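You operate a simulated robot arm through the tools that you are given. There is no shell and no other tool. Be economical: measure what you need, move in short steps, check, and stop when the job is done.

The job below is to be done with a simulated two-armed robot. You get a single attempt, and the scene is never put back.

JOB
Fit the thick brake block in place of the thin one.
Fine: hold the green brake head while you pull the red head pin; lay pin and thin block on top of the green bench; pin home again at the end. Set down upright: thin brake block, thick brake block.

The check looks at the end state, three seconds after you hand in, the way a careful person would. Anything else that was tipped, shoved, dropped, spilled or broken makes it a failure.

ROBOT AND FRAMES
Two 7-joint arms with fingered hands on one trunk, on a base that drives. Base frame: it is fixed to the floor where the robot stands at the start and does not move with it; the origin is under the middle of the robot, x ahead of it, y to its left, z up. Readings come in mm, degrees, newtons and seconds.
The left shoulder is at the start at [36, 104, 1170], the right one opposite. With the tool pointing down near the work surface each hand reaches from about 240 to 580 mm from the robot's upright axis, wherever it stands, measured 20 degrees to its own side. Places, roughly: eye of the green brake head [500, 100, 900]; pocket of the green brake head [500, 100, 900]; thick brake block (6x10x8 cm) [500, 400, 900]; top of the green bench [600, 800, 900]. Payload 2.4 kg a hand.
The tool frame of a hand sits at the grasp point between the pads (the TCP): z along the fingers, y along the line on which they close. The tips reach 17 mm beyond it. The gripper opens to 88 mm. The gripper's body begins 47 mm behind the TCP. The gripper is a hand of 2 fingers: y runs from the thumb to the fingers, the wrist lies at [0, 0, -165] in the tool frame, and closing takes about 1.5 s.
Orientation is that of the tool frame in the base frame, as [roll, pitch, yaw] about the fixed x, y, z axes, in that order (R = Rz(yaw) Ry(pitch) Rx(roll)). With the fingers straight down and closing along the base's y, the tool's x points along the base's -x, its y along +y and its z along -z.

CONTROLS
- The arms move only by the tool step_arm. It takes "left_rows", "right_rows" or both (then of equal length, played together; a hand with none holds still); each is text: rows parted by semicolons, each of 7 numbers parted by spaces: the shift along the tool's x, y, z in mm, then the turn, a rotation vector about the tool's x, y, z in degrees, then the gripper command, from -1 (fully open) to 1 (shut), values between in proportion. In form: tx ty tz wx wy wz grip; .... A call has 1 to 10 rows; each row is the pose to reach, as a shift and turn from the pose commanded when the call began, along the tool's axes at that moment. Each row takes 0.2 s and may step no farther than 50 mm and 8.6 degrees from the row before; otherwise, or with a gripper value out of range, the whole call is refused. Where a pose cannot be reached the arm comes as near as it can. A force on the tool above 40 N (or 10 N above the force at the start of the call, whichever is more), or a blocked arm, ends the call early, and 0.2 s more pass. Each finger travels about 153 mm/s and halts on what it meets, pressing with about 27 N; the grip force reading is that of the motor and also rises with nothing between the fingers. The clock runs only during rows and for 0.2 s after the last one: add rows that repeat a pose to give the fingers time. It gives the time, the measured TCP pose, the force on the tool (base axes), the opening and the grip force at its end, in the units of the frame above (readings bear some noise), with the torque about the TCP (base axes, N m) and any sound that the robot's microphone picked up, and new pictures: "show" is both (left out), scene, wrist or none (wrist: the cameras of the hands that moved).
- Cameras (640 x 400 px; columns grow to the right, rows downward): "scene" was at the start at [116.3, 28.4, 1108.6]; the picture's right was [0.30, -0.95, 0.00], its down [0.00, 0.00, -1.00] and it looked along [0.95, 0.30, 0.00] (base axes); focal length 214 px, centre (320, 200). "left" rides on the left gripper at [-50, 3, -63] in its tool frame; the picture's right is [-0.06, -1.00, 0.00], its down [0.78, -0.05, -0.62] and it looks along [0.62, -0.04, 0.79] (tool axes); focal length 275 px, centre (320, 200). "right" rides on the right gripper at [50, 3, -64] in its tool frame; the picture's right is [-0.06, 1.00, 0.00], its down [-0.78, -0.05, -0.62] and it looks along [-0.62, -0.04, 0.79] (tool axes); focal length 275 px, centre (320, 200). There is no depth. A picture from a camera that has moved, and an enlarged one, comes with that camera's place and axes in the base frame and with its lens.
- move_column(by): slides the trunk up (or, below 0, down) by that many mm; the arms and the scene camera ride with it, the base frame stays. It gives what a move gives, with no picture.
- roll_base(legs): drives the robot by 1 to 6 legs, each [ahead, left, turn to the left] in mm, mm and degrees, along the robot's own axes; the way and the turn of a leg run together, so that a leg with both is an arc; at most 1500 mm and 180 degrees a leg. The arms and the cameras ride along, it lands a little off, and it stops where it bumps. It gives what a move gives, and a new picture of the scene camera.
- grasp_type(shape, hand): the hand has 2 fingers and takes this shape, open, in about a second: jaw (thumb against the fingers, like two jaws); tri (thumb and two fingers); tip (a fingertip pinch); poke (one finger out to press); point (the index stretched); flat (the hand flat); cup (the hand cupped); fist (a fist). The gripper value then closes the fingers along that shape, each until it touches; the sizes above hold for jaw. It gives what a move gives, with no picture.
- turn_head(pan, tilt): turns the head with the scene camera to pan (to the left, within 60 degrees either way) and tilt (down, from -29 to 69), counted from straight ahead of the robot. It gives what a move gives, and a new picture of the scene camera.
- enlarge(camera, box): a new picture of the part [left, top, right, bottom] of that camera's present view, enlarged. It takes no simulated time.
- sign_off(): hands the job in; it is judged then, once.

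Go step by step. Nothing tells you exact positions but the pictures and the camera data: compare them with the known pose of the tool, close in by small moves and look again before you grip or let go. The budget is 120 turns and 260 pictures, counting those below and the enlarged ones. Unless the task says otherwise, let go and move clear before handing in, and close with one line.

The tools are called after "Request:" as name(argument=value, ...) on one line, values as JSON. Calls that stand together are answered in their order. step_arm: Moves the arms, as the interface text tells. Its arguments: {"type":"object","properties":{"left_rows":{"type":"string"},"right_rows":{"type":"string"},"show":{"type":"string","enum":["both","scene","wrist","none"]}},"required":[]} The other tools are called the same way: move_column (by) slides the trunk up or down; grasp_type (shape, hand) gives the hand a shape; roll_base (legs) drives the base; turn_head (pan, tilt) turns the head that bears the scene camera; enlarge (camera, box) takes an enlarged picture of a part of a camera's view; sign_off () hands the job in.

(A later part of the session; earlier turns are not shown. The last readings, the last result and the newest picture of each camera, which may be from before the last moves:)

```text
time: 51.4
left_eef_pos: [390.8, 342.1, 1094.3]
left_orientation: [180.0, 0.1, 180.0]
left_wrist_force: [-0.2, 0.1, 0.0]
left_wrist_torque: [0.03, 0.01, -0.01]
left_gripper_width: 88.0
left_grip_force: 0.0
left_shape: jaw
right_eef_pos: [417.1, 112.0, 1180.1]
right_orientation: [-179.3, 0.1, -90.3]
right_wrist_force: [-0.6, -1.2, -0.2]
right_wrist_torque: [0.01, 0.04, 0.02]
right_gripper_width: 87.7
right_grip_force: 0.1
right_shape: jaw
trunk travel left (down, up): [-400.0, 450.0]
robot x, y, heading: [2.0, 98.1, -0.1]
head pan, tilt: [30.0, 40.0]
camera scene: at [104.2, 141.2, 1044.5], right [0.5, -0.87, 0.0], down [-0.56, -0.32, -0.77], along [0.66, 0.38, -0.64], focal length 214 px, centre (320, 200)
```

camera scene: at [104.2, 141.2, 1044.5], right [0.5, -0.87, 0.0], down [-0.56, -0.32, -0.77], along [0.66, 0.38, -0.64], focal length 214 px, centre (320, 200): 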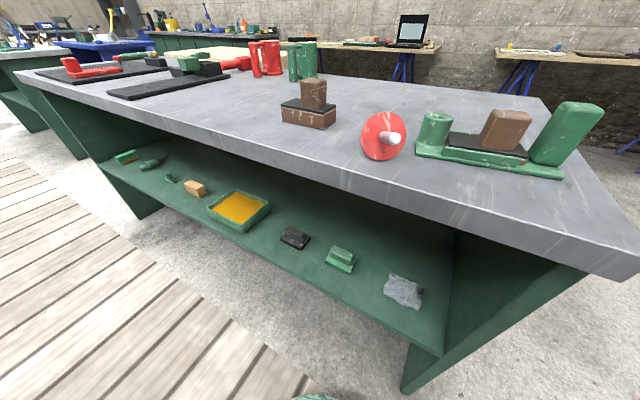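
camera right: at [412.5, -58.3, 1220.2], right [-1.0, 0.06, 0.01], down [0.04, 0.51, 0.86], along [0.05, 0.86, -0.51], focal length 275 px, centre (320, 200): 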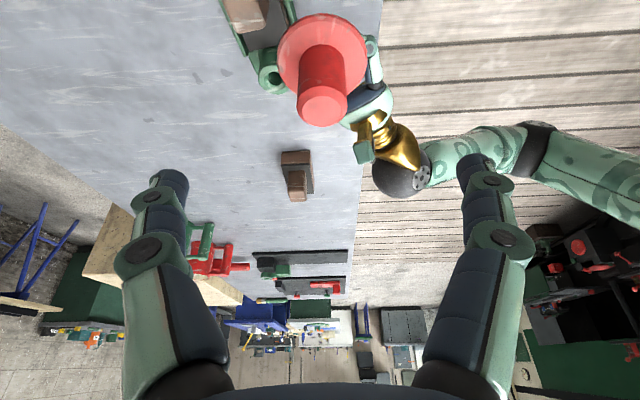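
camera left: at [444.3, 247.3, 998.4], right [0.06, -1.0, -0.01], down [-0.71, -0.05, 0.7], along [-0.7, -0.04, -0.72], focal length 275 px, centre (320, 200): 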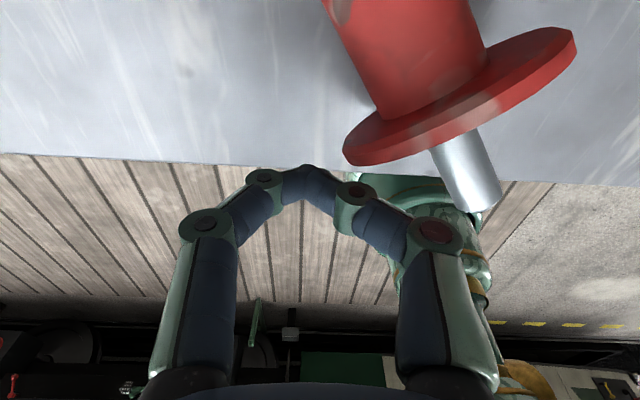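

Everything is undisturbed. I'll put the right hand above the thin block's knob, and turn the left to close along x above the thick block.

Request:
step_arm(left_rows="-8 3 3 0 0 8.5 -1;-16 6 6 0 0 17 -1;-24 9 9 0 0 25.5 -1;-32 12 12 0 0 34 -1;-40 15 15 0 0 42.5 -1;-48 18 18 0 0 51 -1;-56 21 21 0 0 59.5 -1;-64 24 24 0 0 68 -1;-72 26 27 0 0 76.5 -1;-77 28 30 0 0 85 -1", right_rows="5 -6 15 0 0 0 -1;10 -12 30 0 0 0 -1;15 -18 45 0 0 0 -1;20 -24 60 0 0 0 -1;25 -30 75 0 0 0 -1;30 -36 90 0 0 0 -1;35 -43 105 0 0 0 -1;40 -50 120 0 0 0 -1;45 -56 135 0 0 0 -1;48 -61 150 0 0 0 -1")

```text
time: 53.6
left_eef_pos: [467.0, 366.9, 1064.0]
left_orientation: [179.9, 0.0, 94.9]
left_wrist_force: [0.5, 0.5, -0.2]
left_wrist_torque: [0.02, 0.01, 0.0]
left_gripper_width: 88.0
left_grip_force: 0.1
left_shape: jaw
right_eef_pos: [479.5, 63.2, 1032.1]
right_orientation: [-179.3, 0.2, -90.4]
right_wrist_force: [0.4, -0.7, 0.4]
right_wrist_torque: [0.01, 0.04, 0.0]
right_gripper_width: 88.1
right_grip_force: 0.1
right_shape: jaw
trunk travel left (down, up): [-400.0, 450.0]
robot x, y, heading: [0.4, 93.9, -0.3]
head pan, tilt: [30.0, 40.0]
camera scene: at [104.3, 140.5, 1044.5], right [0.5, -0.87, 0.0], down [-0.56, -0.32, -0.77], along [0.66, 0.38, -0.64], focal length 214 px, centre (320, 200)
camera right: at [474.8, 12.1, 1095.5], right [-1.0, 0.07, -0.01], down [0.04, 0.78, 0.62], along [0.05, 0.62, -0.78], focal length 275 px, centre (320, 200)
camera left: at [473.6, 317.3, 1126.8], right [-0.99, -0.15, 0.0], down [-0.11, 0.78, 0.62], along [-0.09, 0.61, -0.79], focal length 275 px, centre (320, 200)
```

scene: 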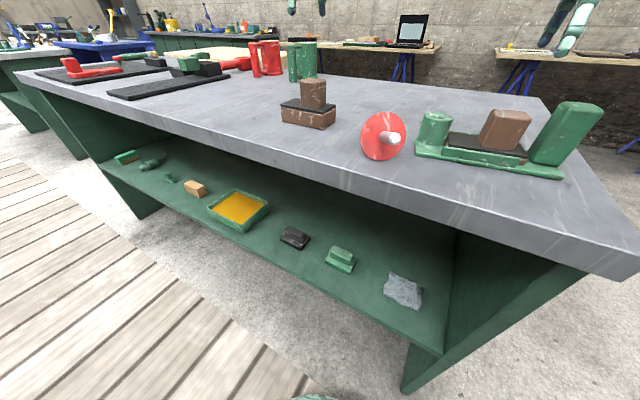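
right: 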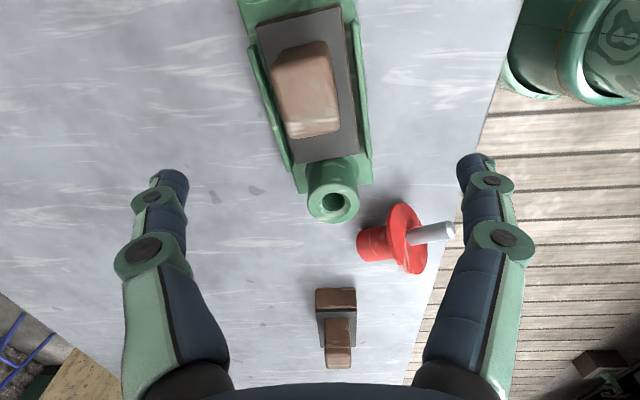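
left: 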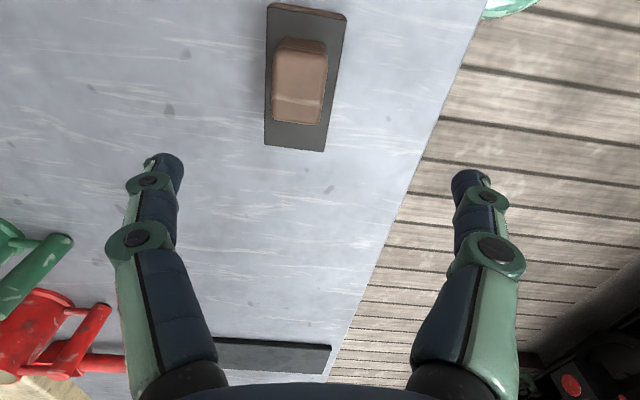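

The brake head now sits rotated by roughly 6–8° after the earlier gripping; I'll straighten it later. First I want an exact look at the thin knob.

Request:
enlarge(camera="right", box=[200, 0, 440, 220])

Request:
enlarge(camera="left", box=[200, 0, 400, 170])

```text
1.82 times, centred on (320, 110) of right
camera zoom: at [474.8, 12.1, 1095.5], right [-1.0, 0.07, -0.01], down [0.04, 0.78, 0.62], along [0.05, 0.62, -0.78], focal length 500 px, centre (320, 364)
```

zoom: 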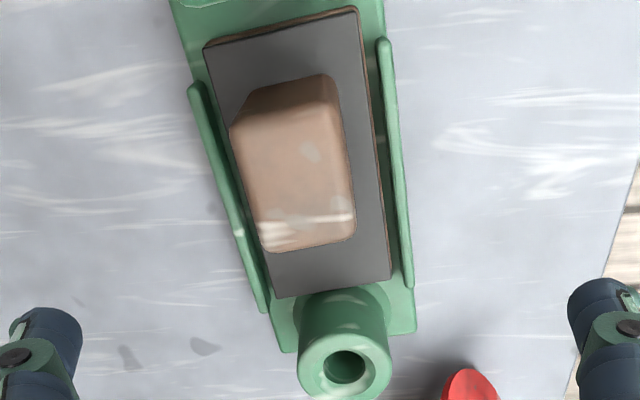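

```text
2.35 times, centred on (300, 85) of left
camera zoom: at [473.6, 317.3, 1126.8], right [-0.99, -0.15, 0.0], down [-0.11, 0.78, 0.62], along [-0.09, 0.61, -0.79], focal length 648 px, centre (367, 471)
```

zoom: 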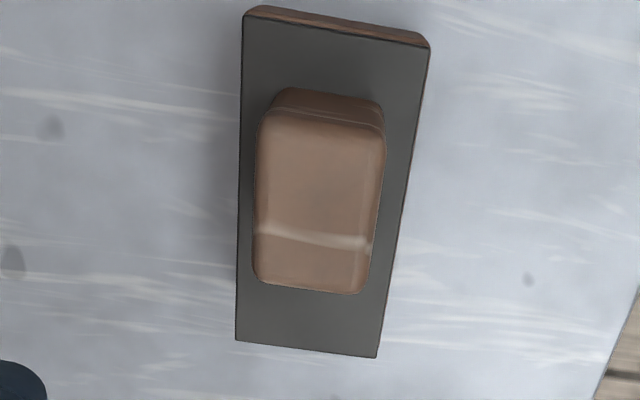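

The thin block's knob is at about (486,61), the block turned 7.7°. The thick knob is at about (479,364) with the same relative layout. I'll lower the right hand around the thin knob.

Request:
step_arm(right_rows="1 -3 20 0 0 -3 -1;2 -6.5 45 0 0 -7.5 -1;2 -6.5 70 0 0 -7.5 -1;2 -6.5 88 0 0 -7.5 -1;2 -6.5 98 0 0 -7.5 -1;2 -6.5 98 0 0 -7.5 -1", show="wrist")

```text
time: 55.0
left_eef_pos: [465.9, 368.4, 1063.5]
left_orientation: [180.0, 0.0, 94.9]
left_wrist_force: [-0.2, -0.3, 0.5]
left_wrist_torque: [-0.03, 0.0, 0.0]
left_gripper_width: 87.9
left_grip_force: 0.1
left_shape: jaw
right_eef_pos: [487.1, 61.2, 933.5]
right_orientation: [-179.2, 0.1, -82.8]
right_wrist_force: [-0.3, 0.5, -0.3]
right_wrist_torque: [-0.02, 0.02, 0.02]
right_gripper_width: 88.0
right_grip_force: 0.1
right_shape: jaw
trunk travel left (down, up): [-400.0, 450.0]
robot x, y, heading: [-3.4, 98.2, 0.1]
head pan, tilt: [30.0, 40.0]
camera right: at [489.1, 9.8, 996.4], right [-1.0, -0.06, -0.01], down [-0.06, 0.78, 0.62], along [-0.03, 0.62, -0.78], focal length 275 px, centre (320, 200)
```

right: 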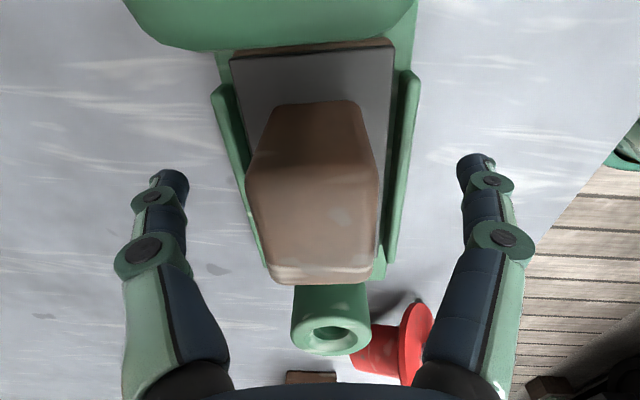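

It's well centred. I'm closing and lifting the thin block straight out.

Request:
step_arm(right_rows="0 0 0 0 0 0 0.2;0 0 0 0 0 0 1;0 0 0 0 0 0 1;0 0 0 0 0 0 1;0 0 -5 0 0 0 1;0 0 -12 0 0 0 1;0 0 -22 0 0 0 1;0 0 -35 0 0 0 1;0 0 -50 0 0 0 1;0 0 -65 0 0 0 1")

```text
time: 57.2
left_eef_pos: [467.1, 367.2, 1064.0]
left_orientation: [180.0, 0.0, 95.0]
left_wrist_force: [0.3, -0.1, -0.6]
left_wrist_torque: [0.02, -0.01, 0.0]
left_gripper_width: 88.1
left_grip_force: 0.1
left_shape: jaw
right_eef_pos: [486.3, 61.9, 999.8]
right_orientation: [-179.3, 0.1, -82.8]
right_wrist_force: [0.1, 0.6, -1.8]
right_wrist_torque: [-0.03, -0.01, -0.03]
right_gripper_width: 25.4
right_grip_force: 27.3
right_shape: jaw
trunk travel left (down, up): [-400.0, 450.0]
robot x, y, heading: [0.2, 97.3, 0.0]
head pan, tilt: [30.0, 40.0]
camera scene: at [104.3, 140.5, 1044.5], right [0.5, -0.87, 0.0], down [-0.56, -0.32, -0.77], along [0.66, 0.38, -0.64], focal length 214 px, centre (320, 200)
camera right: at [488.6, 9.8, 1062.6], right [-1.0, -0.06, -0.01], down [-0.06, 0.78, 0.62], along [-0.03, 0.62, -0.78], focal length 275 px, centre (320, 200)
```

scene: 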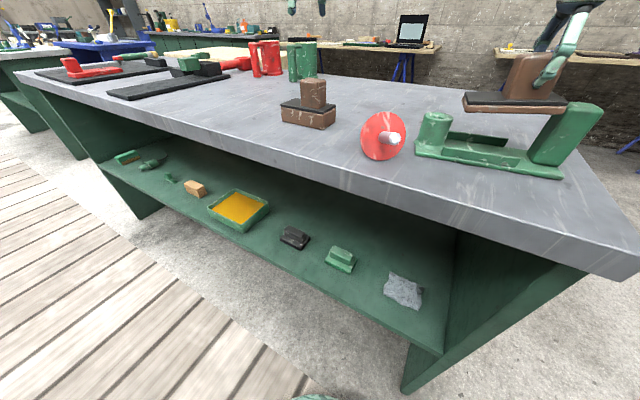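
right: 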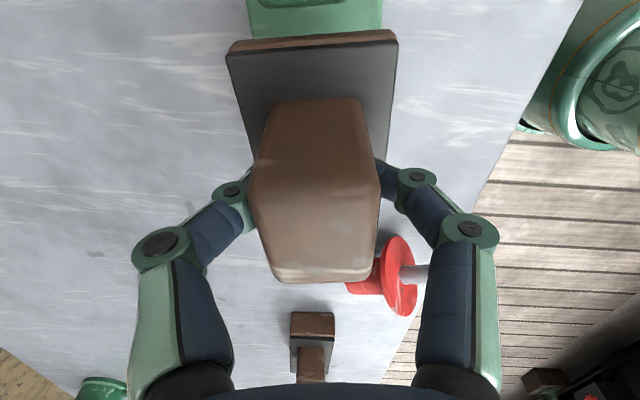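

The thin block is out. I'll bring it toward me to the free strip in front of the brake head, squared to the bench, and lower it part way.

Request:
step_arm(right_rows="-2 25 0 0 0 0 1;-4 50 0 0 0 3.5 1;-6 75 0 0 0 7 1;-7 94 0 0 0 7 1;-7 94 20 0 0 7 1;-7 94 40 0 0 7 1;-7 94 55 0 0 7 1;-7 94 62 0 0 7 1")

Request:
enlarge(camera="scene", box=[360, 80, 640, 280])

```text
time: 59.0
left_eef_pos: [465.2, 368.2, 1065.4]
left_orientation: [-180.0, 0.1, 95.1]
left_wrist_force: [0.3, -0.2, -0.4]
left_wrist_torque: [-0.01, -0.02, -0.01]
left_gripper_width: 87.6
left_grip_force: 0.0
left_shape: jaw
right_eef_pos: [394.7, 57.0, 933.2]
right_orientation: [-179.3, 0.2, -89.9]
right_wrist_force: [-0.1, 0.4, -2.3]
right_wrist_torque: [0.0, 0.01, -0.02]
right_gripper_width: 25.8
right_grip_force: 27.2
right_shape: jaw
trunk travel left (down, up): [-400.0, 450.0]
robot x, y, heading: [-1.1, 100.3, -0.1]
head pan, tilt: [30.0, 40.0]
camera scene: at [104.3, 140.5, 1044.5], right [0.5, -0.87, 0.0], down [-0.56, -0.32, -0.77], along [0.66, 0.38, -0.64], focal length 214 px, centre (320, 200)
camera right: at [390.0, 4.8, 997.9], right [-1.0, 0.06, -0.01], down [0.04, 0.78, 0.62], along [0.05, 0.62, -0.78], focal length 275 px, centre (320, 200)
```

scene: 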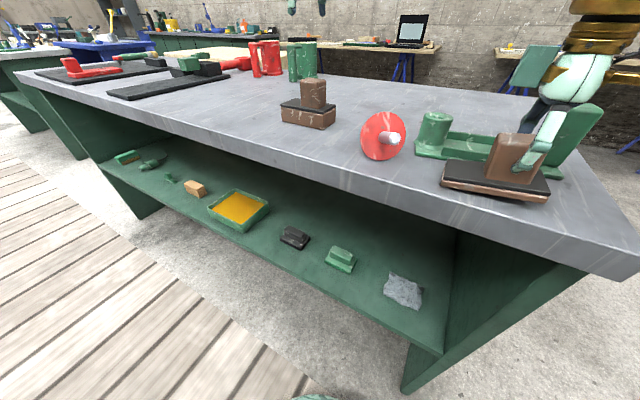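
right: 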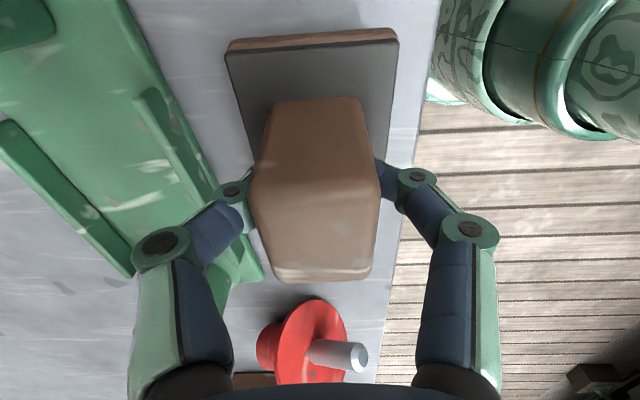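

```text
2.00 times, centred on (500, 180) of scene
camera zoom: at [104.3, 140.5, 1044.5], right [0.5, -0.87, 0.0], down [-0.56, -0.32, -0.77], along [0.66, 0.38, -0.64], focal length 429 px, centre (-40, 240)
```

zoom: 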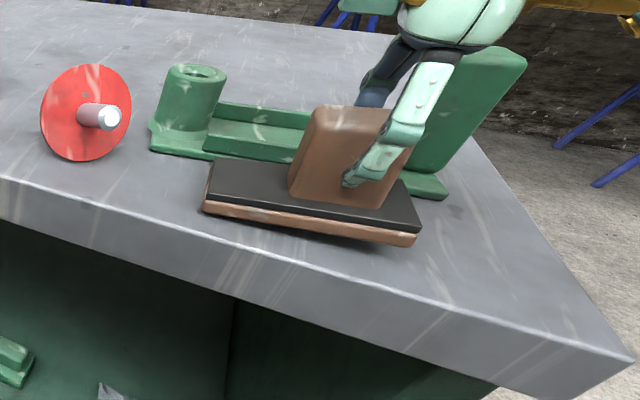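

It's hanging a little above the bench with clear margins. I'll lower it gently and check the force.

Request:
step_arm(right_rows="0 0 2 0 0 0 1;0 0 4 0 0 0 1;0 0 6 0 0 0 1;0 0 6 0 0 0 1", show="none")

Request:
enlarge(camera="scene", box=[440, 120, 600, 220])

```text
time: 60.0
left_eef_pos: [466.3, 369.5, 1063.6]
left_orientation: [180.0, 0.0, 94.9]
left_wrist_force: [0.6, -0.4, 0.6]
left_wrist_torque: [-0.02, 0.0, -0.02]
left_gripper_width: 87.9
left_grip_force: 0.1
left_shape: jaw
right_eef_pos: [393.7, 58.0, 928.6]
right_orientation: [-179.3, 0.2, -89.7]
right_wrist_force: [0.3, -0.1, -1.9]
right_wrist_torque: [-0.02, 0.02, 0.02]
right_gripper_width: 25.8
right_grip_force: 26.8
right_shape: jaw
trunk travel left (down, up): [-400.0, 450.0]
robot x, y, heading: [-2.4, 96.5, 0.1]
head pan, tilt: [30.0, 40.0]
```

```text
4.00 times, centred on (520, 170) of scene
camera zoom: at [104.3, 140.5, 1044.5], right [0.5, -0.87, 0.0], down [-0.56, -0.32, -0.77], along [0.66, 0.38, -0.64], focal length 858 px, centre (-480, 320)
```

zoom: 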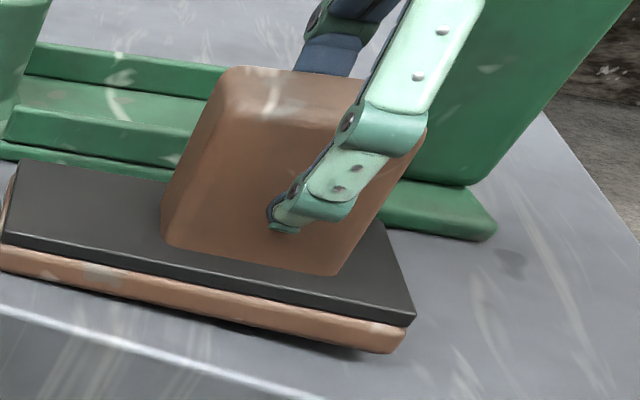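

Request:
step_arm(right_rows="0 0 1.5 0 0 0 1;0 0 3 0 0 0 1;0 0 3 0 0 0 1", show="none")

Request:
enlarge(camera="scene", box=[440, 120, 600, 220])

```text
time: 60.8
left_eef_pos: [466.1, 367.6, 1064.4]
left_orientation: [-180.0, 0.0, 95.1]
left_wrist_force: [-0.8, -1.1, -0.1]
left_wrist_torque: [0.02, 0.02, -0.02]
left_gripper_width: 88.0
left_grip_force: 0.1
left_shape: jaw
right_eef_pos: [394.3, 57.8, 927.5]
right_orientation: [-179.3, 0.2, -89.8]
right_wrist_force: [0.0, 0.2, -2.0]
right_wrist_torque: [0.01, 0.01, 0.01]
right_gripper_width: 25.2
right_grip_force: 27.1
right_shape: jaw
trunk travel left (down, up): [-400.0, 450.0]
robot x, y, heading: [0.3, 97.4, -0.0]
head pan, tilt: [30.0, 40.0]
```

```text
4.00 times, centred on (520, 170) of scene
camera zoom: at [104.3, 140.5, 1044.5], right [0.5, -0.87, 0.0], down [-0.56, -0.32, -0.77], along [0.66, 0.38, -0.64], focal length 858 px, centre (-480, 320)
```

zoom: 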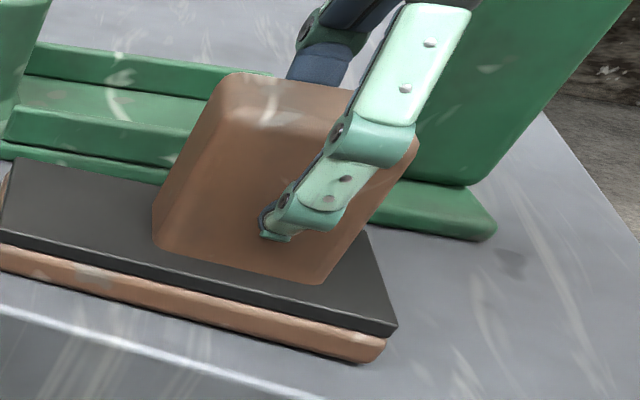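

Request:
step_arm(right_rows="0 0 1 0 0 0 1;0 0 2 0 0 0 1;0 0 3 0 0 0 1;0 0 3 0 0 0 1", show="none")

Request:
enlarge(camera="scene", box=[440, 120, 600, 220])

```text
time: 61.8
left_eef_pos: [467.1, 367.6, 1063.9]
left_orientation: [180.0, 0.0, 95.0]
left_wrist_force: [-0.2, -0.7, 1.3]
left_wrist_torque: [0.01, 0.01, -0.01]
left_gripper_width: 88.1
left_grip_force: 0.0
left_shape: jaw
right_eef_pos: [393.3, 56.1, 925.6]
right_orientation: [-179.1, 0.2, -89.8]
right_wrist_force: [0.2, 0.5, 4.4]
right_wrist_torque: [0.01, -0.01, 0.0]
right_gripper_width: 25.9
right_grip_force: 27.3
right_shape: jaw
trunk travel left (down, up): [-400.0, 450.0]
robot x, y, heading: [-0.6, 96.3, 0.2]
head pan, tilt: [30.0, 40.0]
```

```text
4.00 times, centred on (520, 170) of scene
camera zoom: at [104.1, 140.6, 1044.6], right [0.5, -0.87, 0.0], down [-0.56, -0.32, -0.77], along [0.66, 0.38, -0.64], focal length 858 px, centre (-480, 320)
```

zoom: 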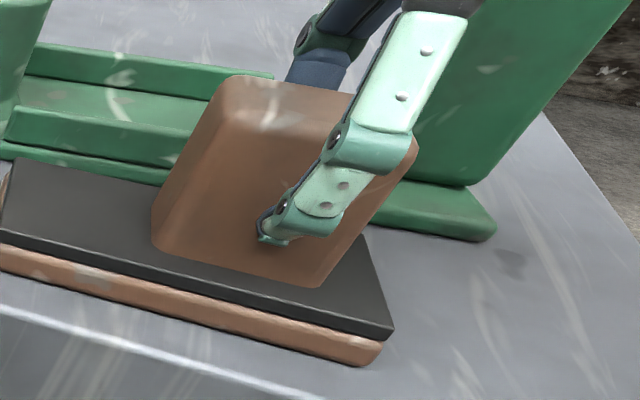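

Contact is felt at +4 N, so the thin block is seated on the bench. I'll open only part way to stay clear of the rail, then lift off.

Request:
step_arm(right_rows="0 0 -1 0 0 0 0.2;0 0 -1 0 0 0 -0.2;0 0 -1 0 0 0 -0.2;0 0 -1 0 0 0 -0.2;0 0 -20 0 0 0 -0.2;0 0 -50 0 0 0 -0.2;0 0 -90 0 0 0 -1;0 0 -120 0 0 0 -1")

Request:
enlarge(camera="right", box=[160, 0, 480, 260])

```text
time: 63.6
left_eef_pos: [465.2, 366.6, 1064.7]
left_orientation: [180.0, 0.0, 95.0]
left_wrist_force: [0.1, -0.4, 0.2]
left_wrist_torque: [-0.02, 0.01, 0.05]
left_gripper_width: 88.1
left_grip_force: 0.0
left_shape: jaw
right_eef_pos: [391.1, 55.1, 1044.6]
right_orientation: [-179.4, 0.2, -89.9]
right_wrist_force: [0.2, 0.1, 0.2]
right_wrist_torque: [-0.02, 0.01, 0.0]
right_gripper_width: 88.1
right_grip_force: 0.0
right_shape: jaw
trunk travel left (down, up): [-400.0, 450.0]
robot x, y, heading: [1.0, 98.3, -0.2]
head pan, tilt: [30.0, 40.0]
camera scene: at [104.2, 140.6, 1044.6], right [0.5, -0.87, 0.0], down [-0.56, -0.32, -0.77], along [0.66, 0.38, -0.64], focal length 214 px, centre (320, 200)
camera right: at [387.3, 3.2, 1106.5], right [-1.0, 0.06, -0.01], down [0.04, 0.78, 0.62], along [0.05, 0.62, -0.78], focal length 275 px, centre (320, 200)
```

scene: 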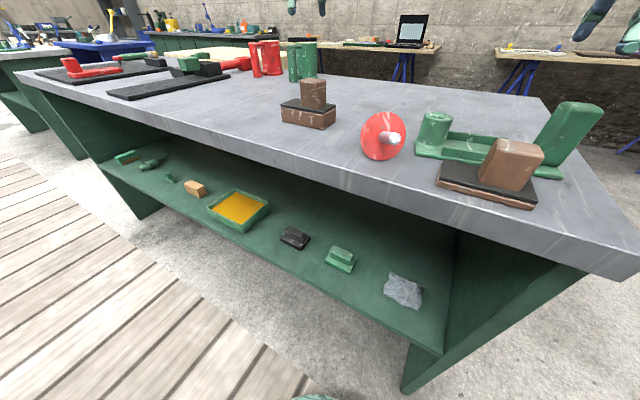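
right: 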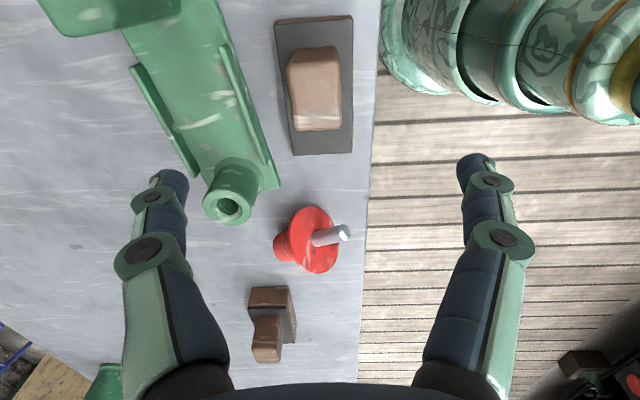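

```text
1.54 times, centred on (320, 130) of right
camera zoom: at [387.3, 3.2, 1106.5], right [-1.0, 0.06, -0.01], down [0.04, 0.78, 0.62], along [0.05, 0.62, -0.78], focal length 424 px, centre (320, 308)
```

zoom: 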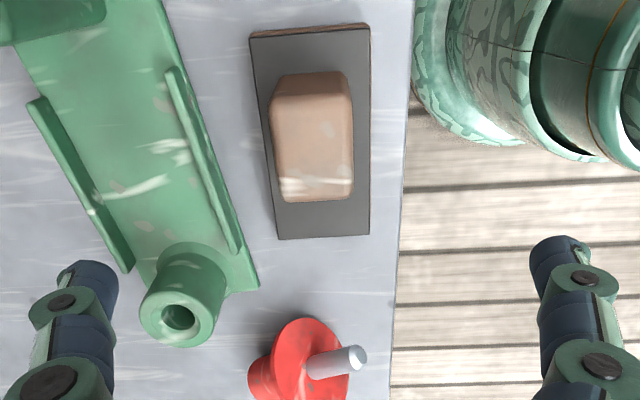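

The thin block is set down upright. Now I'll use the right hand on the end stop to turn the empty brake head back square; first I'm moving above the stop.

Request:
step_arm(right_rows="14 -26 0 0 0 -2 -1;28 -52 0 0 0 -4 -1;42 -78 0 0 0 -6 -1;57 -102 0 0 0 -8 -1;57 -102 20 0 0 -8 -1", show="wrist")

```text
time: 64.8
left_eef_pos: [465.6, 367.6, 1064.8]
left_orientation: [179.9, 0.0, 95.1]
left_wrist_force: [0.0, -0.1, 0.3]
left_wrist_torque: [-0.01, -0.02, 0.0]
left_gripper_width: 87.6
left_grip_force: 0.1
left_shape: jaw
right_eef_pos: [493.9, -1.8, 1024.6]
right_orientation: [-179.2, 0.2, -81.8]
right_wrist_force: [-0.5, 0.3, -0.1]
right_wrist_torque: [0.0, 0.02, 0.01]
right_gripper_width: 87.6
right_grip_force: 0.1
right_shape: jaw
trunk travel left (down, up): [-400.0, 450.0]
robot x, y, heading: [-1.1, 95.5, 0.3]
head pan, tilt: [30.0, 40.0]
camera right: at [497.4, -53.3, 1088.9], right [-1.0, -0.08, -0.01], down [-0.07, 0.78, 0.62], along [-0.04, 0.62, -0.78], focal length 275 px, centre (320, 200)
```

right: 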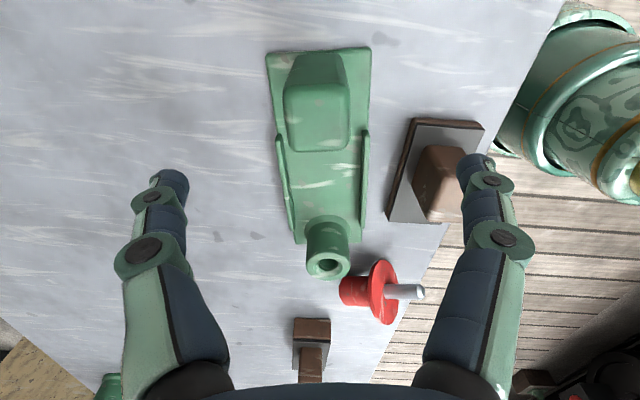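

Request:
step_arm(right_rows="1 -2 25 0 0 0 -1;1 -2 50 0 0 0 -1;1 -2 75 0 0 0 -1;1 -2 75 0 0 0 -0.5;1 -2 75 0 0 0 0;1 -2 75 0 0 0 0.5;1 -2 75 0 0 0 1;1 -2 75 0 0 0 1;1 -2 75 0 0 0 1", show="wrist")

Request:
step_arm(right_rows="0 5 0 0 0 2 1;-1 10 0 0 0 4 1;-1 15 0 0 0 6 1;-2 19 0 0 0 7.5 1;-2 19 0 0 0 7.5 1")

```text
time: 66.8
left_eef_pos: [466.5, 368.0, 1064.6]
left_orientation: [180.0, 0.0, 94.9]
left_wrist_force: [1.5, 0.3, 0.6]
left_wrist_torque: [0.0, -0.03, 0.02]
left_gripper_width: 87.7
left_grip_force: 0.1
left_shape: jaw
right_eef_pos: [496.3, -0.3, 951.5]
right_orientation: [-179.3, 0.0, -81.7]
right_wrist_force: [1.2, 0.4, -0.7]
right_wrist_torque: [0.04, 0.02, -0.03]
right_gripper_width: 24.9
right_grip_force: 27.1
right_shape: jaw
trunk travel left (down, up): [-400.0, 450.0]
robot x, y, heading: [-1.3, 95.8, -0.2]
head pan, tilt: [30.0, 40.0]
camera right: at [499.4, -53.2, 1014.2], right [-1.0, -0.08, -0.01], down [-0.07, 0.78, 0.62], along [-0.04, 0.62, -0.78], focal length 275 px, centre (320, 200)
```

right: 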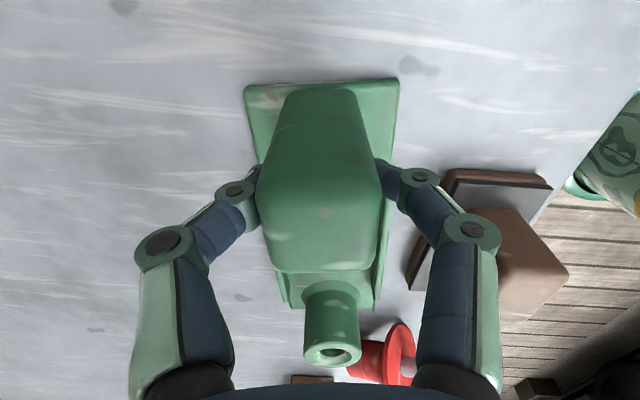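

```text
time: 68.0
left_eef_pos: [466.2, 368.1, 1064.1]
left_orientation: [-180.0, 0.0, 95.0]
left_wrist_force: [-0.3, 0.4, -0.3]
left_wrist_torque: [0.01, -0.02, 0.02]
left_gripper_width: 87.9
left_grip_force: 0.0
left_shape: jaw
right_eef_pos: [479.2, -1.0, 950.3]
right_orientation: [-179.3, 0.2, -89.3]
right_wrist_force: [0.6, -0.7, 0.3]
right_wrist_torque: [-0.01, -0.01, 0.01]
right_gripper_width: 25.1
right_grip_force: 27.0
right_shape: jaw
trunk travel left (down, up): [-400.0, 450.0]
robot x, y, heading: [-0.6, 95.0, 0.1]
head pan, tilt: [30.0, 40.0]
camera scene: at [104.3, 140.5, 1044.6], right [0.5, -0.87, 0.0], down [-0.56, -0.32, -0.77], along [0.66, 0.38, -0.64], focal length 214 px, centre (320, 200)
camera right: at [474.7, -52.7, 1013.6], right [-1.0, 0.05, -0.01], down [0.03, 0.78, 0.62], along [0.04, 0.62, -0.78], focal length 275 px, centre (320, 200)
```

scene: 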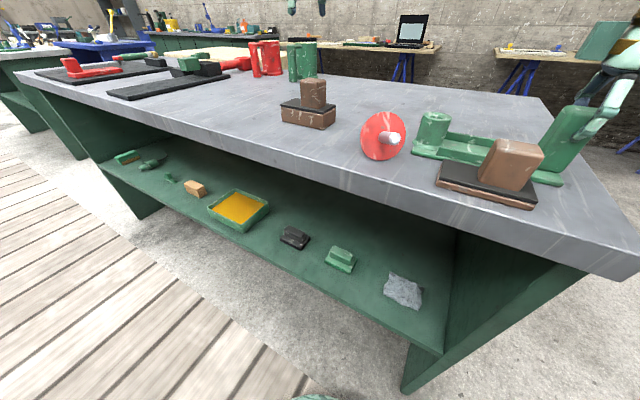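
right: 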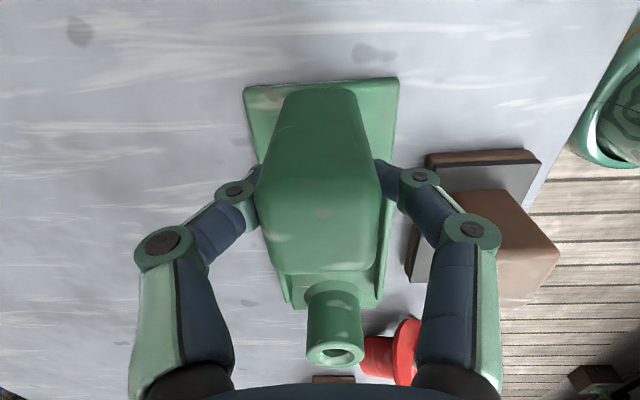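

The brake head is square again, matching the original view. I'll release it and raise the right hand for a look into the pocket, while the left moves down near the thick knob.

Request:
step_arm(left_rows="0 0 0 0 0 2 -1;0 0 0 0 0 5 -1;-2 4 0 0 0 5 -1;-5 12.6 0 0 0 5 -1;-5 12.6 20 0 0 5 -1;-5 12.6 40 0 0 5 -1;-5 12.6 60 0 0 5 -1;-5 12.6 70 0 0 5 -1", right_rows="0 0 0 0 0 0 0;0 0 0 0 0 0 -1;0 0 0 0 0 0 -1;0 0 -20 0 0 0 -1;0 0 -50 0 0 0 -1;-10 0 -90 0 0 0 -1;-20 0 -130 0 0 0 -1;-20 0 -140 0 0 0 -1")

Request:
enlarge(camera="right", box=[200, 0, 440, 240])

```text
time: 69.8
left_eef_pos: [481.0, 364.8, 994.7]
left_orientation: [-179.9, 0.0, 90.0]
left_wrist_force: [0.4, -0.2, 0.4]
left_wrist_torque: [0.03, -0.02, 0.01]
left_gripper_width: 87.8
left_grip_force: 0.0
left_shape: jaw
right_eef_pos: [475.4, 20.2, 1091.6]
right_orientation: [-179.2, 0.2, -89.4]
right_wrist_force: [-1.2, 0.2, -0.6]
right_wrist_torque: [-0.01, -0.03, 0.01]
right_gripper_width: 87.9
right_grip_force: 0.1
right_shape: jaw
trunk travel left (down, up): [-400.0, 450.0]
robot x, y, heading: [0.6, 97.7, -0.2]
head pan, tilt: [30.0, 40.0]
camera scene: at [104.2, 140.6, 1044.5], right [0.5, -0.87, 0.0], down [-0.56, -0.32, -0.77], along [0.66, 0.38, -0.64], focal length 214 px, centre (320, 200)
camera right: at [473.3, -32.2, 1153.8], right [-1.0, 0.05, -0.01], down [0.03, 0.78, 0.62], along [0.04, 0.62, -0.78], focal length 275 px, centre (320, 200)
camera left: at [483.9, 313.6, 1056.2], right [-1.0, -0.06, 0.0], down [-0.05, 0.78, 0.62], along [-0.04, 0.62, -0.79], focal length 275 px, centre (320, 200)
```

scene: 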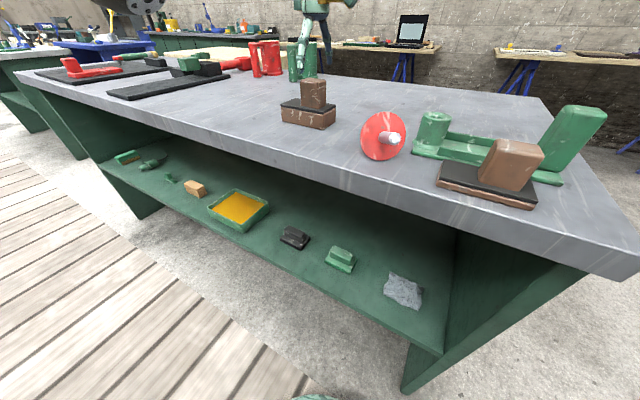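
right: 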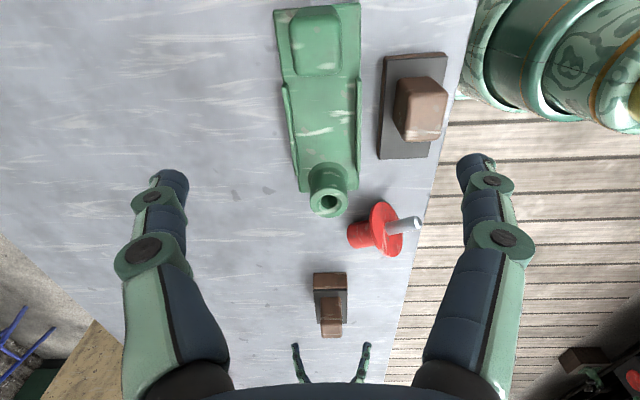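
left: 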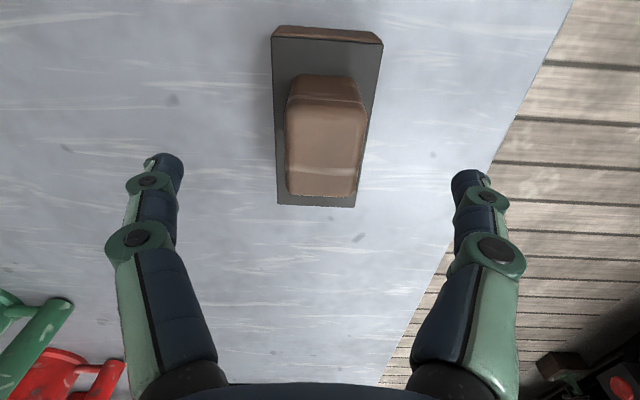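

```text
1.67 times, centred on (320, 120) of right
camera zoom: at [473.3, -32.2, 1153.8], right [-1.0, 0.05, -0.01], down [0.03, 0.78, 0.62], along [0.04, 0.62, -0.78], focal length 459 px, centre (320, 333)
```

zoom: 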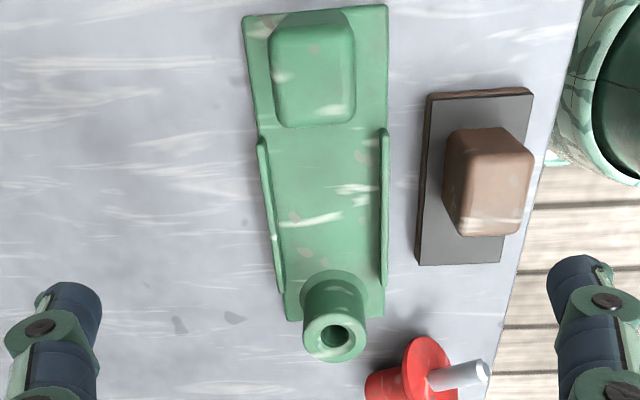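

The pocket is clear and the seat for the knob works out to about (478,62). The left hand descends to the thick knob and closes while the right moves aside.

Request:
step_arm(left_rows="-2 -1 15 0 0 0 -1;-3 -1.5 30 0 0 0 -1;-3 -1.5 43 0 0 0 -1;-3 -1.5 43 0 0 0 -0.5;-3 -1.5 43 0 0 0 0;-3 -1.5 43 0 0 0 0.6;-3 -1.5 43 0 0 0 1;-3 -1.5 43 0 0 0 1;-3 -1.5 43 0 0 0 1", right_rows="10 10 -5 0 0 0 -1;20 20 -10 0 0 0 -1;30 30 -15 0 0 0 -1;40 40 -20 0 0 0 -1;50 50 -25 0 0 0 -1;60 60 -30 0 0 0 -1;70 70 -30 0 0 0 -1;80 75 -30 0 0 0 -1;80 75 -30 0 0 0 -1")

```text
time: 71.8
left_eef_pos: [478.7, 361.1, 951.7]
left_orientation: [180.0, 0.0, 90.0]
left_wrist_force: [-0.2, 0.4, -0.2]
left_wrist_torque: [0.0, 0.01, 0.0]
left_gripper_width: 24.9
left_grip_force: 26.4
left_shape: jaw
right_eef_pos: [402.9, -63.0, 1118.8]
right_orientation: [-179.3, 0.2, -89.3]
right_wrist_force: [0.0, -0.3, -0.4]
right_wrist_torque: [0.02, -0.03, 0.02]
right_gripper_width: 87.7
right_grip_force: 0.1
right_shape: jaw
trunk travel left (down, up): [-400.0, 450.0]
robot x, y, heading: [-1.3, 95.3, -0.3]
head pan, tilt: [30.0, 40.0]
camera scene: at [104.4, 140.6, 1044.5], right [0.5, -0.87, 0.0], down [-0.56, -0.32, -0.77], along [0.66, 0.38, -0.64], focal length 214 px, centre (320, 200)
camera right: at [399.8, -114.6, 1181.8], right [-1.0, 0.05, -0.01], down [0.03, 0.78, 0.62], along [0.04, 0.62, -0.78], focal length 275 px, centre (320, 200)
camera left: at [481.8, 310.9, 1013.9], right [-1.0, -0.06, 0.0], down [-0.05, 0.78, 0.62], along [-0.04, 0.62, -0.79], focal length 275 px, centre (320, 200)
```

scene: 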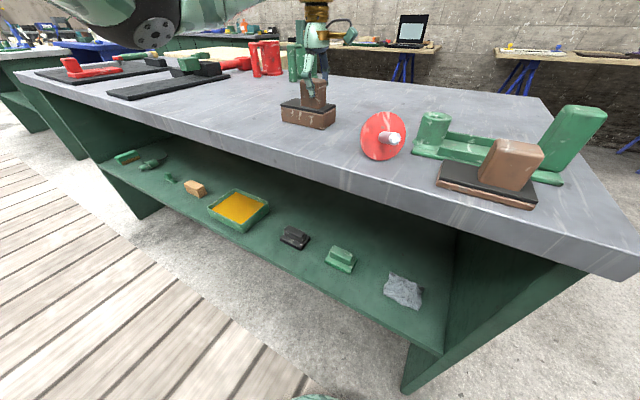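
right: 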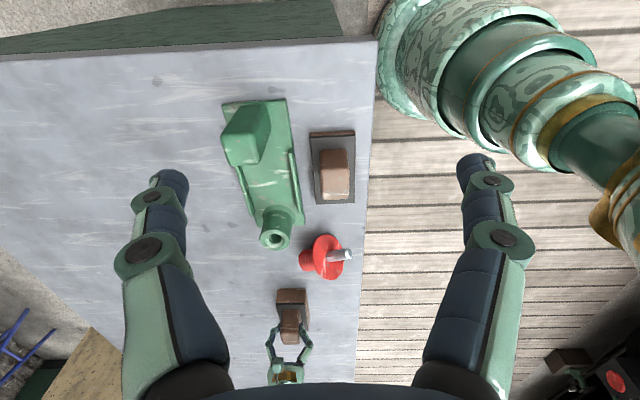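
left: 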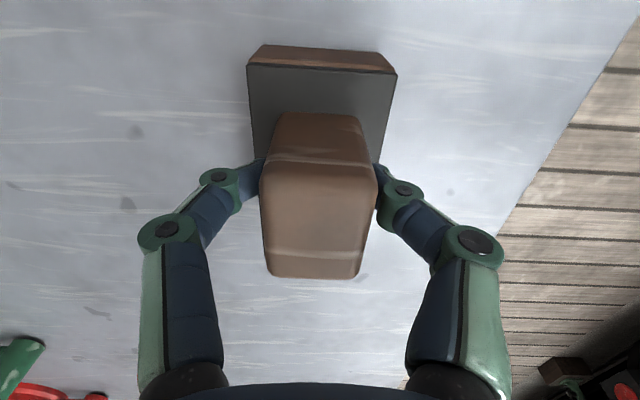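

The thick block is gripped. I'll lift it high and carry it over the empty pocket.

Request:
step_arm(left_rows="0 0 -25 0 0 0 1;0 0 -55 0 0 0 1;0 0 -90 0 0 0 1;-40 0 -95 0 0 0 1;-85 0 -95 0 0 0 1;-130 0 -95 0 0 0 1;-175 0 -95 0 0 0 1;-220 0 -95 0 0 0 1;-265 0 -95 0 0 0 1;-303 -1 -95 0 0 0 1")

```text
time: 74.0
left_eef_pos: [478.7, 55.5, 1047.4]
left_orientation: [180.0, 0.0, 90.0]
left_wrist_force: [0.1, 0.2, -4.1]
left_wrist_torque: [-0.03, -0.03, -0.03]
left_gripper_width: 24.6
left_grip_force: 26.8
left_shape: jaw
right_eef_pos: [403.6, -62.8, 1118.8]
right_orientation: [-179.2, 0.2, -89.2]
right_wrist_force: [0.6, 0.7, -0.5]
right_wrist_torque: [0.0, 0.02, 0.02]
right_gripper_width: 88.0
right_grip_force: 0.1
right_shape: jaw
trunk travel left (down, up): [-400.0, 450.0]
robot x, y, heading: [-0.1, 94.7, -0.2]
head pan, tilt: [30.0, 40.0]
camera scene: at [104.4, 140.1, 1044.5], right [0.5, -0.87, 0.0], down [-0.56, -0.32, -0.77], along [0.66, 0.38, -0.64], focal length 214 px, centre (320, 200)
camera left: at [480.7, 5.2, 1109.1], right [-1.0, -0.06, 0.0], down [-0.05, 0.78, 0.62], along [-0.04, 0.62, -0.78], focal length 275 px, centre (320, 200)
```

scene: 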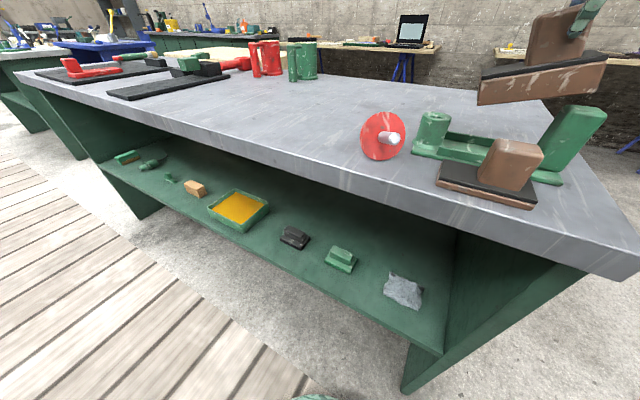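
left: 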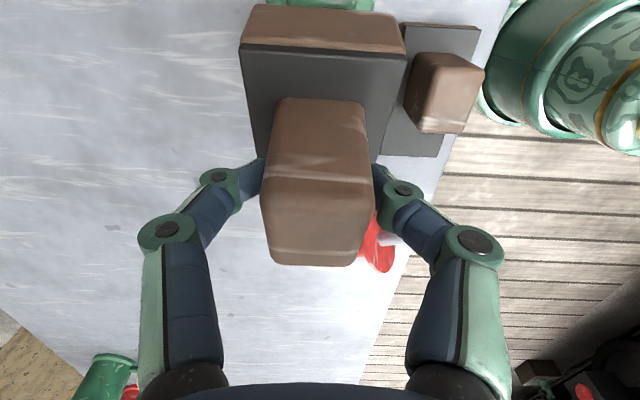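

The block has sagged in the grip because the knob is off the block's centre of mass. I'll take it back to its old spot, set it flat, and regrip nearer its centre.

Request:
step_arm(left_rows="40 0 0 0 0 0 1;85 0 0 0 0 0 1;130 0 0 0 0 0 1;175 0 0 0 0 0 1;220 0 0 0 0 0 1;265 0 0 0 0 0 1;305 0 0 0 0 0 1;305 0 30 0 0 0 1;305 0 60 0 0 0 1;305 0 78 0 0 0 1", show="scene")

Request:
enlarge(camera="scene", box=[240, 60, 380, 150])

```text
time: 76.2
left_eef_pos: [478.3, 363.2, 969.7]
left_orientation: [-180.0, 0.0, 90.0]
left_wrist_force: [-0.3, 1.0, -3.7]
left_wrist_torque: [-0.03, 0.04, -0.03]
left_gripper_width: 25.2
left_grip_force: 26.8
left_shape: jaw
right_eef_pos: [403.1, -63.1, 1118.7]
right_orientation: [-179.4, 0.2, -89.3]
right_wrist_force: [-0.2, 0.0, 0.0]
right_wrist_torque: [0.02, 0.01, 0.0]
right_gripper_width: 87.6
right_grip_force: 0.1
right_shape: jaw
trunk travel left (down, up): [-400.0, 450.0]
robot x, y, heading: [-0.3, 95.4, -0.1]
head pan, tilt: [30.0, 40.0]
camera scene: at [104.4, 140.7, 1044.5], right [0.5, -0.87, 0.0], down [-0.56, -0.32, -0.77], along [0.66, 0.38, -0.64], focal length 214 px, centre (320, 200)
```

scene: 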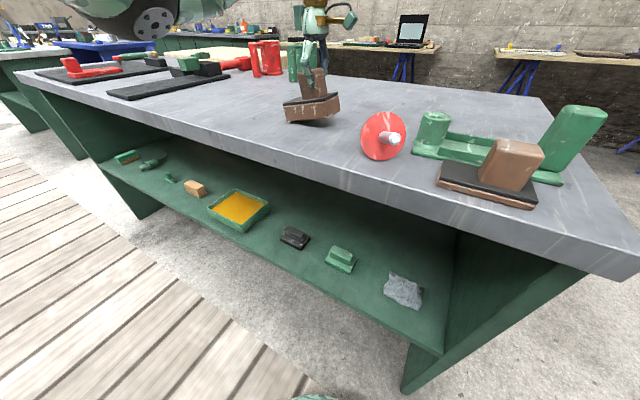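

```text
4.44 times, centred on (310, 105) of scene
camera zoom: at [104.4, 140.7, 1044.5], right [0.5, -0.87, 0.0], down [-0.56, -0.32, -0.77], along [0.66, 0.38, -0.64], focal length 953 px, centre (364, 622)
```

zoom: 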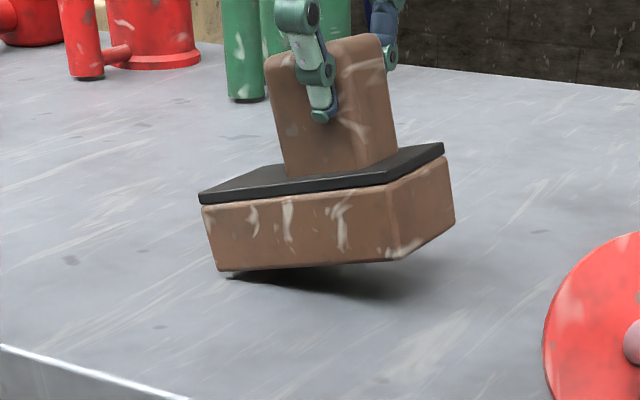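

Request:
step_arm(left_rows="0 0 3 0 0 0 1;0 0 6 0 0 0 1;0 0 9 0 0 0 1;0 0 12 0 0 0 1;0 0 14.5 0 0 0 1;0 0 16.5 0 0 0 1;0 0 17.5 0 0 0 1", show="none")

Request:
enlarge(camera="scene", box=[240, 60, 380, 150])

```text
time: 77.8
left_eef_pos: [477.2, 363.4, 952.9]
left_orientation: [-179.9, 0.0, 90.0]
left_wrist_force: [-0.1, -1.0, 0.1]
left_wrist_torque: [0.0, 0.02, 0.01]
left_gripper_width: 24.8
left_grip_force: 26.6
left_shape: jaw
right_eef_pos: [403.1, -62.7, 1119.2]
right_orientation: [-179.3, 0.3, -89.3]
right_wrist_force: [-0.2, -0.2, 0.0]
right_wrist_torque: [-0.04, -0.01, -0.01]
right_gripper_width: 87.9
right_grip_force: 0.0
right_shape: jaw
trunk travel left (down, up): [-400.0, 450.0]
robot x, y, heading: [0.8, 93.2, -0.3]
head pan, tilt: [30.0, 40.0]
```

```text
4.44 times, centred on (310, 105) of scene
camera zoom: at [104.2, 140.4, 1044.6], right [0.5, -0.87, 0.0], down [-0.56, -0.32, -0.77], along [0.66, 0.38, -0.64], focal length 953 px, centre (364, 622)
```

zoom: 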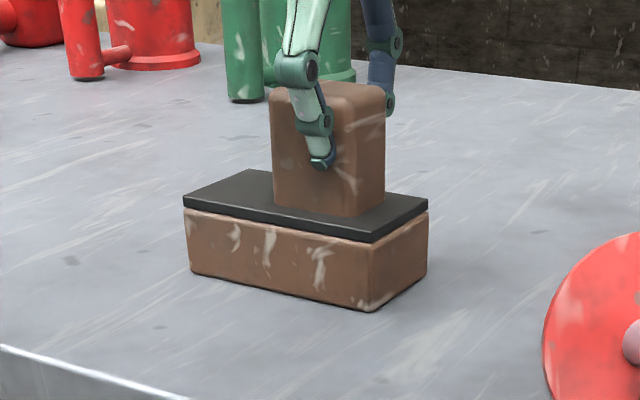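

Flat again. I'll open, look at the knob relative to the hand, and prepare to shift toward the block's centre.

Request:
step_arm(left_rows="0 0 0 0 0 0 0.2;0 0 0 0 0 0 -0.4;0 0 0 0 0 0 -0.4;4 0 0 0 0 0 -0.4;9 0 0 0 0 0 -0.4;9 0 0 0 0 0 -0.4", show="wrist")

Request:
enlarge(camera="scene", box=[240, 60, 380, 150])

```text
time: 79.2
left_eef_pos: [478.0, 373.7, 951.1]
left_orientation: [-180.0, 0.0, 90.0]
left_wrist_force: [-0.3, -0.4, 0.4]
left_wrist_torque: [-0.02, -0.01, -0.02]
left_gripper_width: 61.3
left_grip_force: 0.1
left_shape: jaw
right_eef_pos: [402.8, -62.6, 1119.0]
right_orientation: [-179.2, 0.2, -89.2]
right_wrist_force: [0.0, 0.2, 0.8]
right_wrist_torque: [0.01, 0.0, 0.01]
right_gripper_width: 87.8
right_grip_force: 0.0
right_shape: jaw
trunk travel left (down, up): [-400.0, 450.0]
robot x, y, heading: [-0.8, 99.8, 0.3]
head pan, tilt: [30.0, 40.0]
camera left: at [479.9, 322.6, 1014.5], right [-1.0, -0.06, 0.0], down [-0.05, 0.78, 0.62], along [-0.04, 0.62, -0.79], focal length 275 px, centre (320, 200)
```

left: 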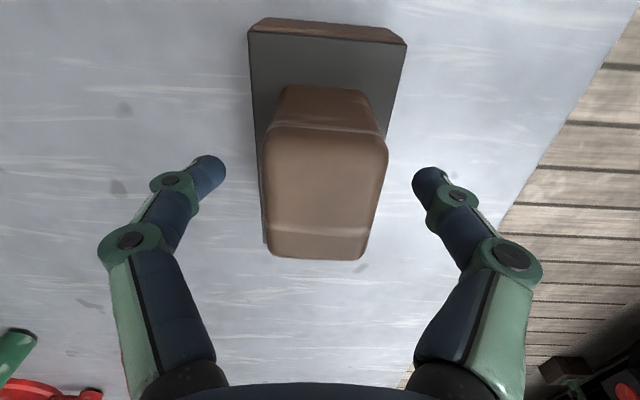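

```text
4.44 times, centred on (310, 105) of scene
camera zoom: at [104.2, 140.5, 1044.6], right [0.5, -0.87, 0.0], down [-0.56, -0.32, -0.77], along [0.66, 0.38, -0.64], focal length 953 px, centre (364, 622)
```

zoom: 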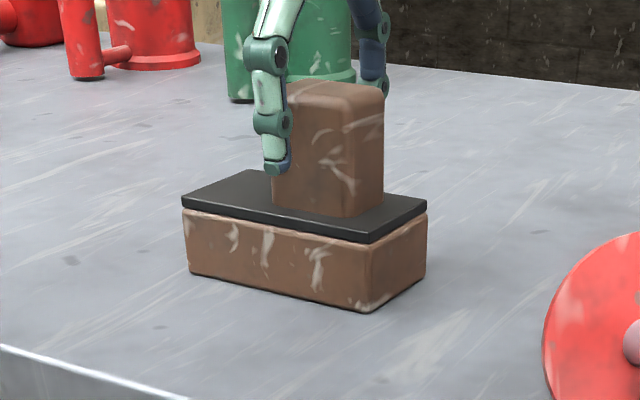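

The hand is now nearly over the block's centre of mass. I'm closing, lifting, and checking it hangs level.

Request:
step_arm(left_rows="0 0 0 0 0 0 0.2;0 0 0 0 0 0 1;0 0 0 0 0 0 1;0 0 0 0 0 0 1;0 0 -5 0 0 0 1;0 0 -20 0 0 0 1;0 0 -45 0 0 0 1;0 0 -70 0 0 0 1;0 0 -95 0 0 0 1", show="wrist")

Request:
enlarge(camera="scene", box=[220, 0, 400, 120])

```text
time: 81.2
left_eef_pos: [478.7, 373.2, 1045.8]
left_orientation: [-180.0, -0.1, 90.0]
left_wrist_force: [-0.4, 0.2, -4.0]
left_wrist_torque: [0.0, 0.02, 0.02]
left_gripper_width: 25.2
left_grip_force: 27.3
left_shape: jaw
right_eef_pos: [403.7, -62.0, 1119.0]
right_orientation: [-179.4, 0.2, -89.3]
right_wrist_force: [-0.2, -0.5, -0.4]
right_wrist_torque: [0.01, 0.0, -0.03]
right_gripper_width: 87.8
right_grip_force: 0.0
right_shape: jaw
trunk travel left (down, up): [-400.0, 450.0]
robot x, y, heading: [4.2, 97.1, 0.0]
head pan, tilt: [30.0, 40.0]
camera left: at [481.1, 322.0, 1108.4], right [-1.0, -0.06, 0.0], down [-0.05, 0.78, 0.62], along [-0.04, 0.62, -0.79], focal length 275 px, centre (320, 200)
```

left: 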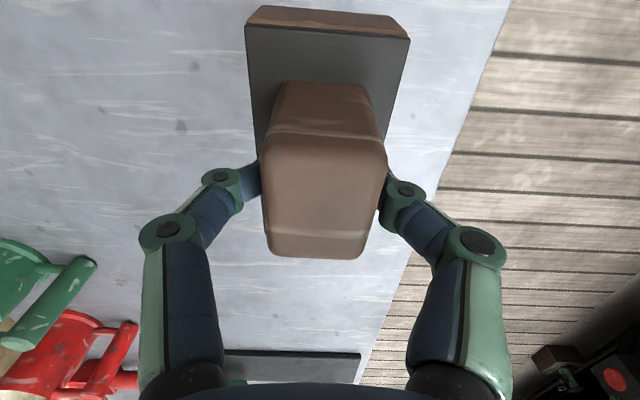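

```text
3.33 times, centred on (310, 60) of scene
camera zoom: at [104.4, 140.6, 1044.5], right [0.5, -0.87, 0.0], down [-0.56, -0.32, -0.77], along [0.66, 0.38, -0.64], focal length 715 px, centre (353, 667)
```

zoom: 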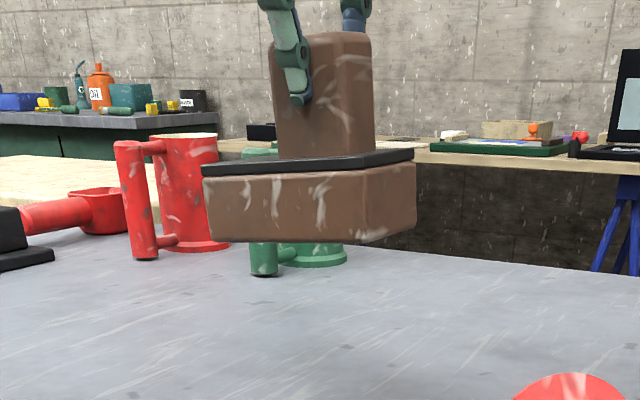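

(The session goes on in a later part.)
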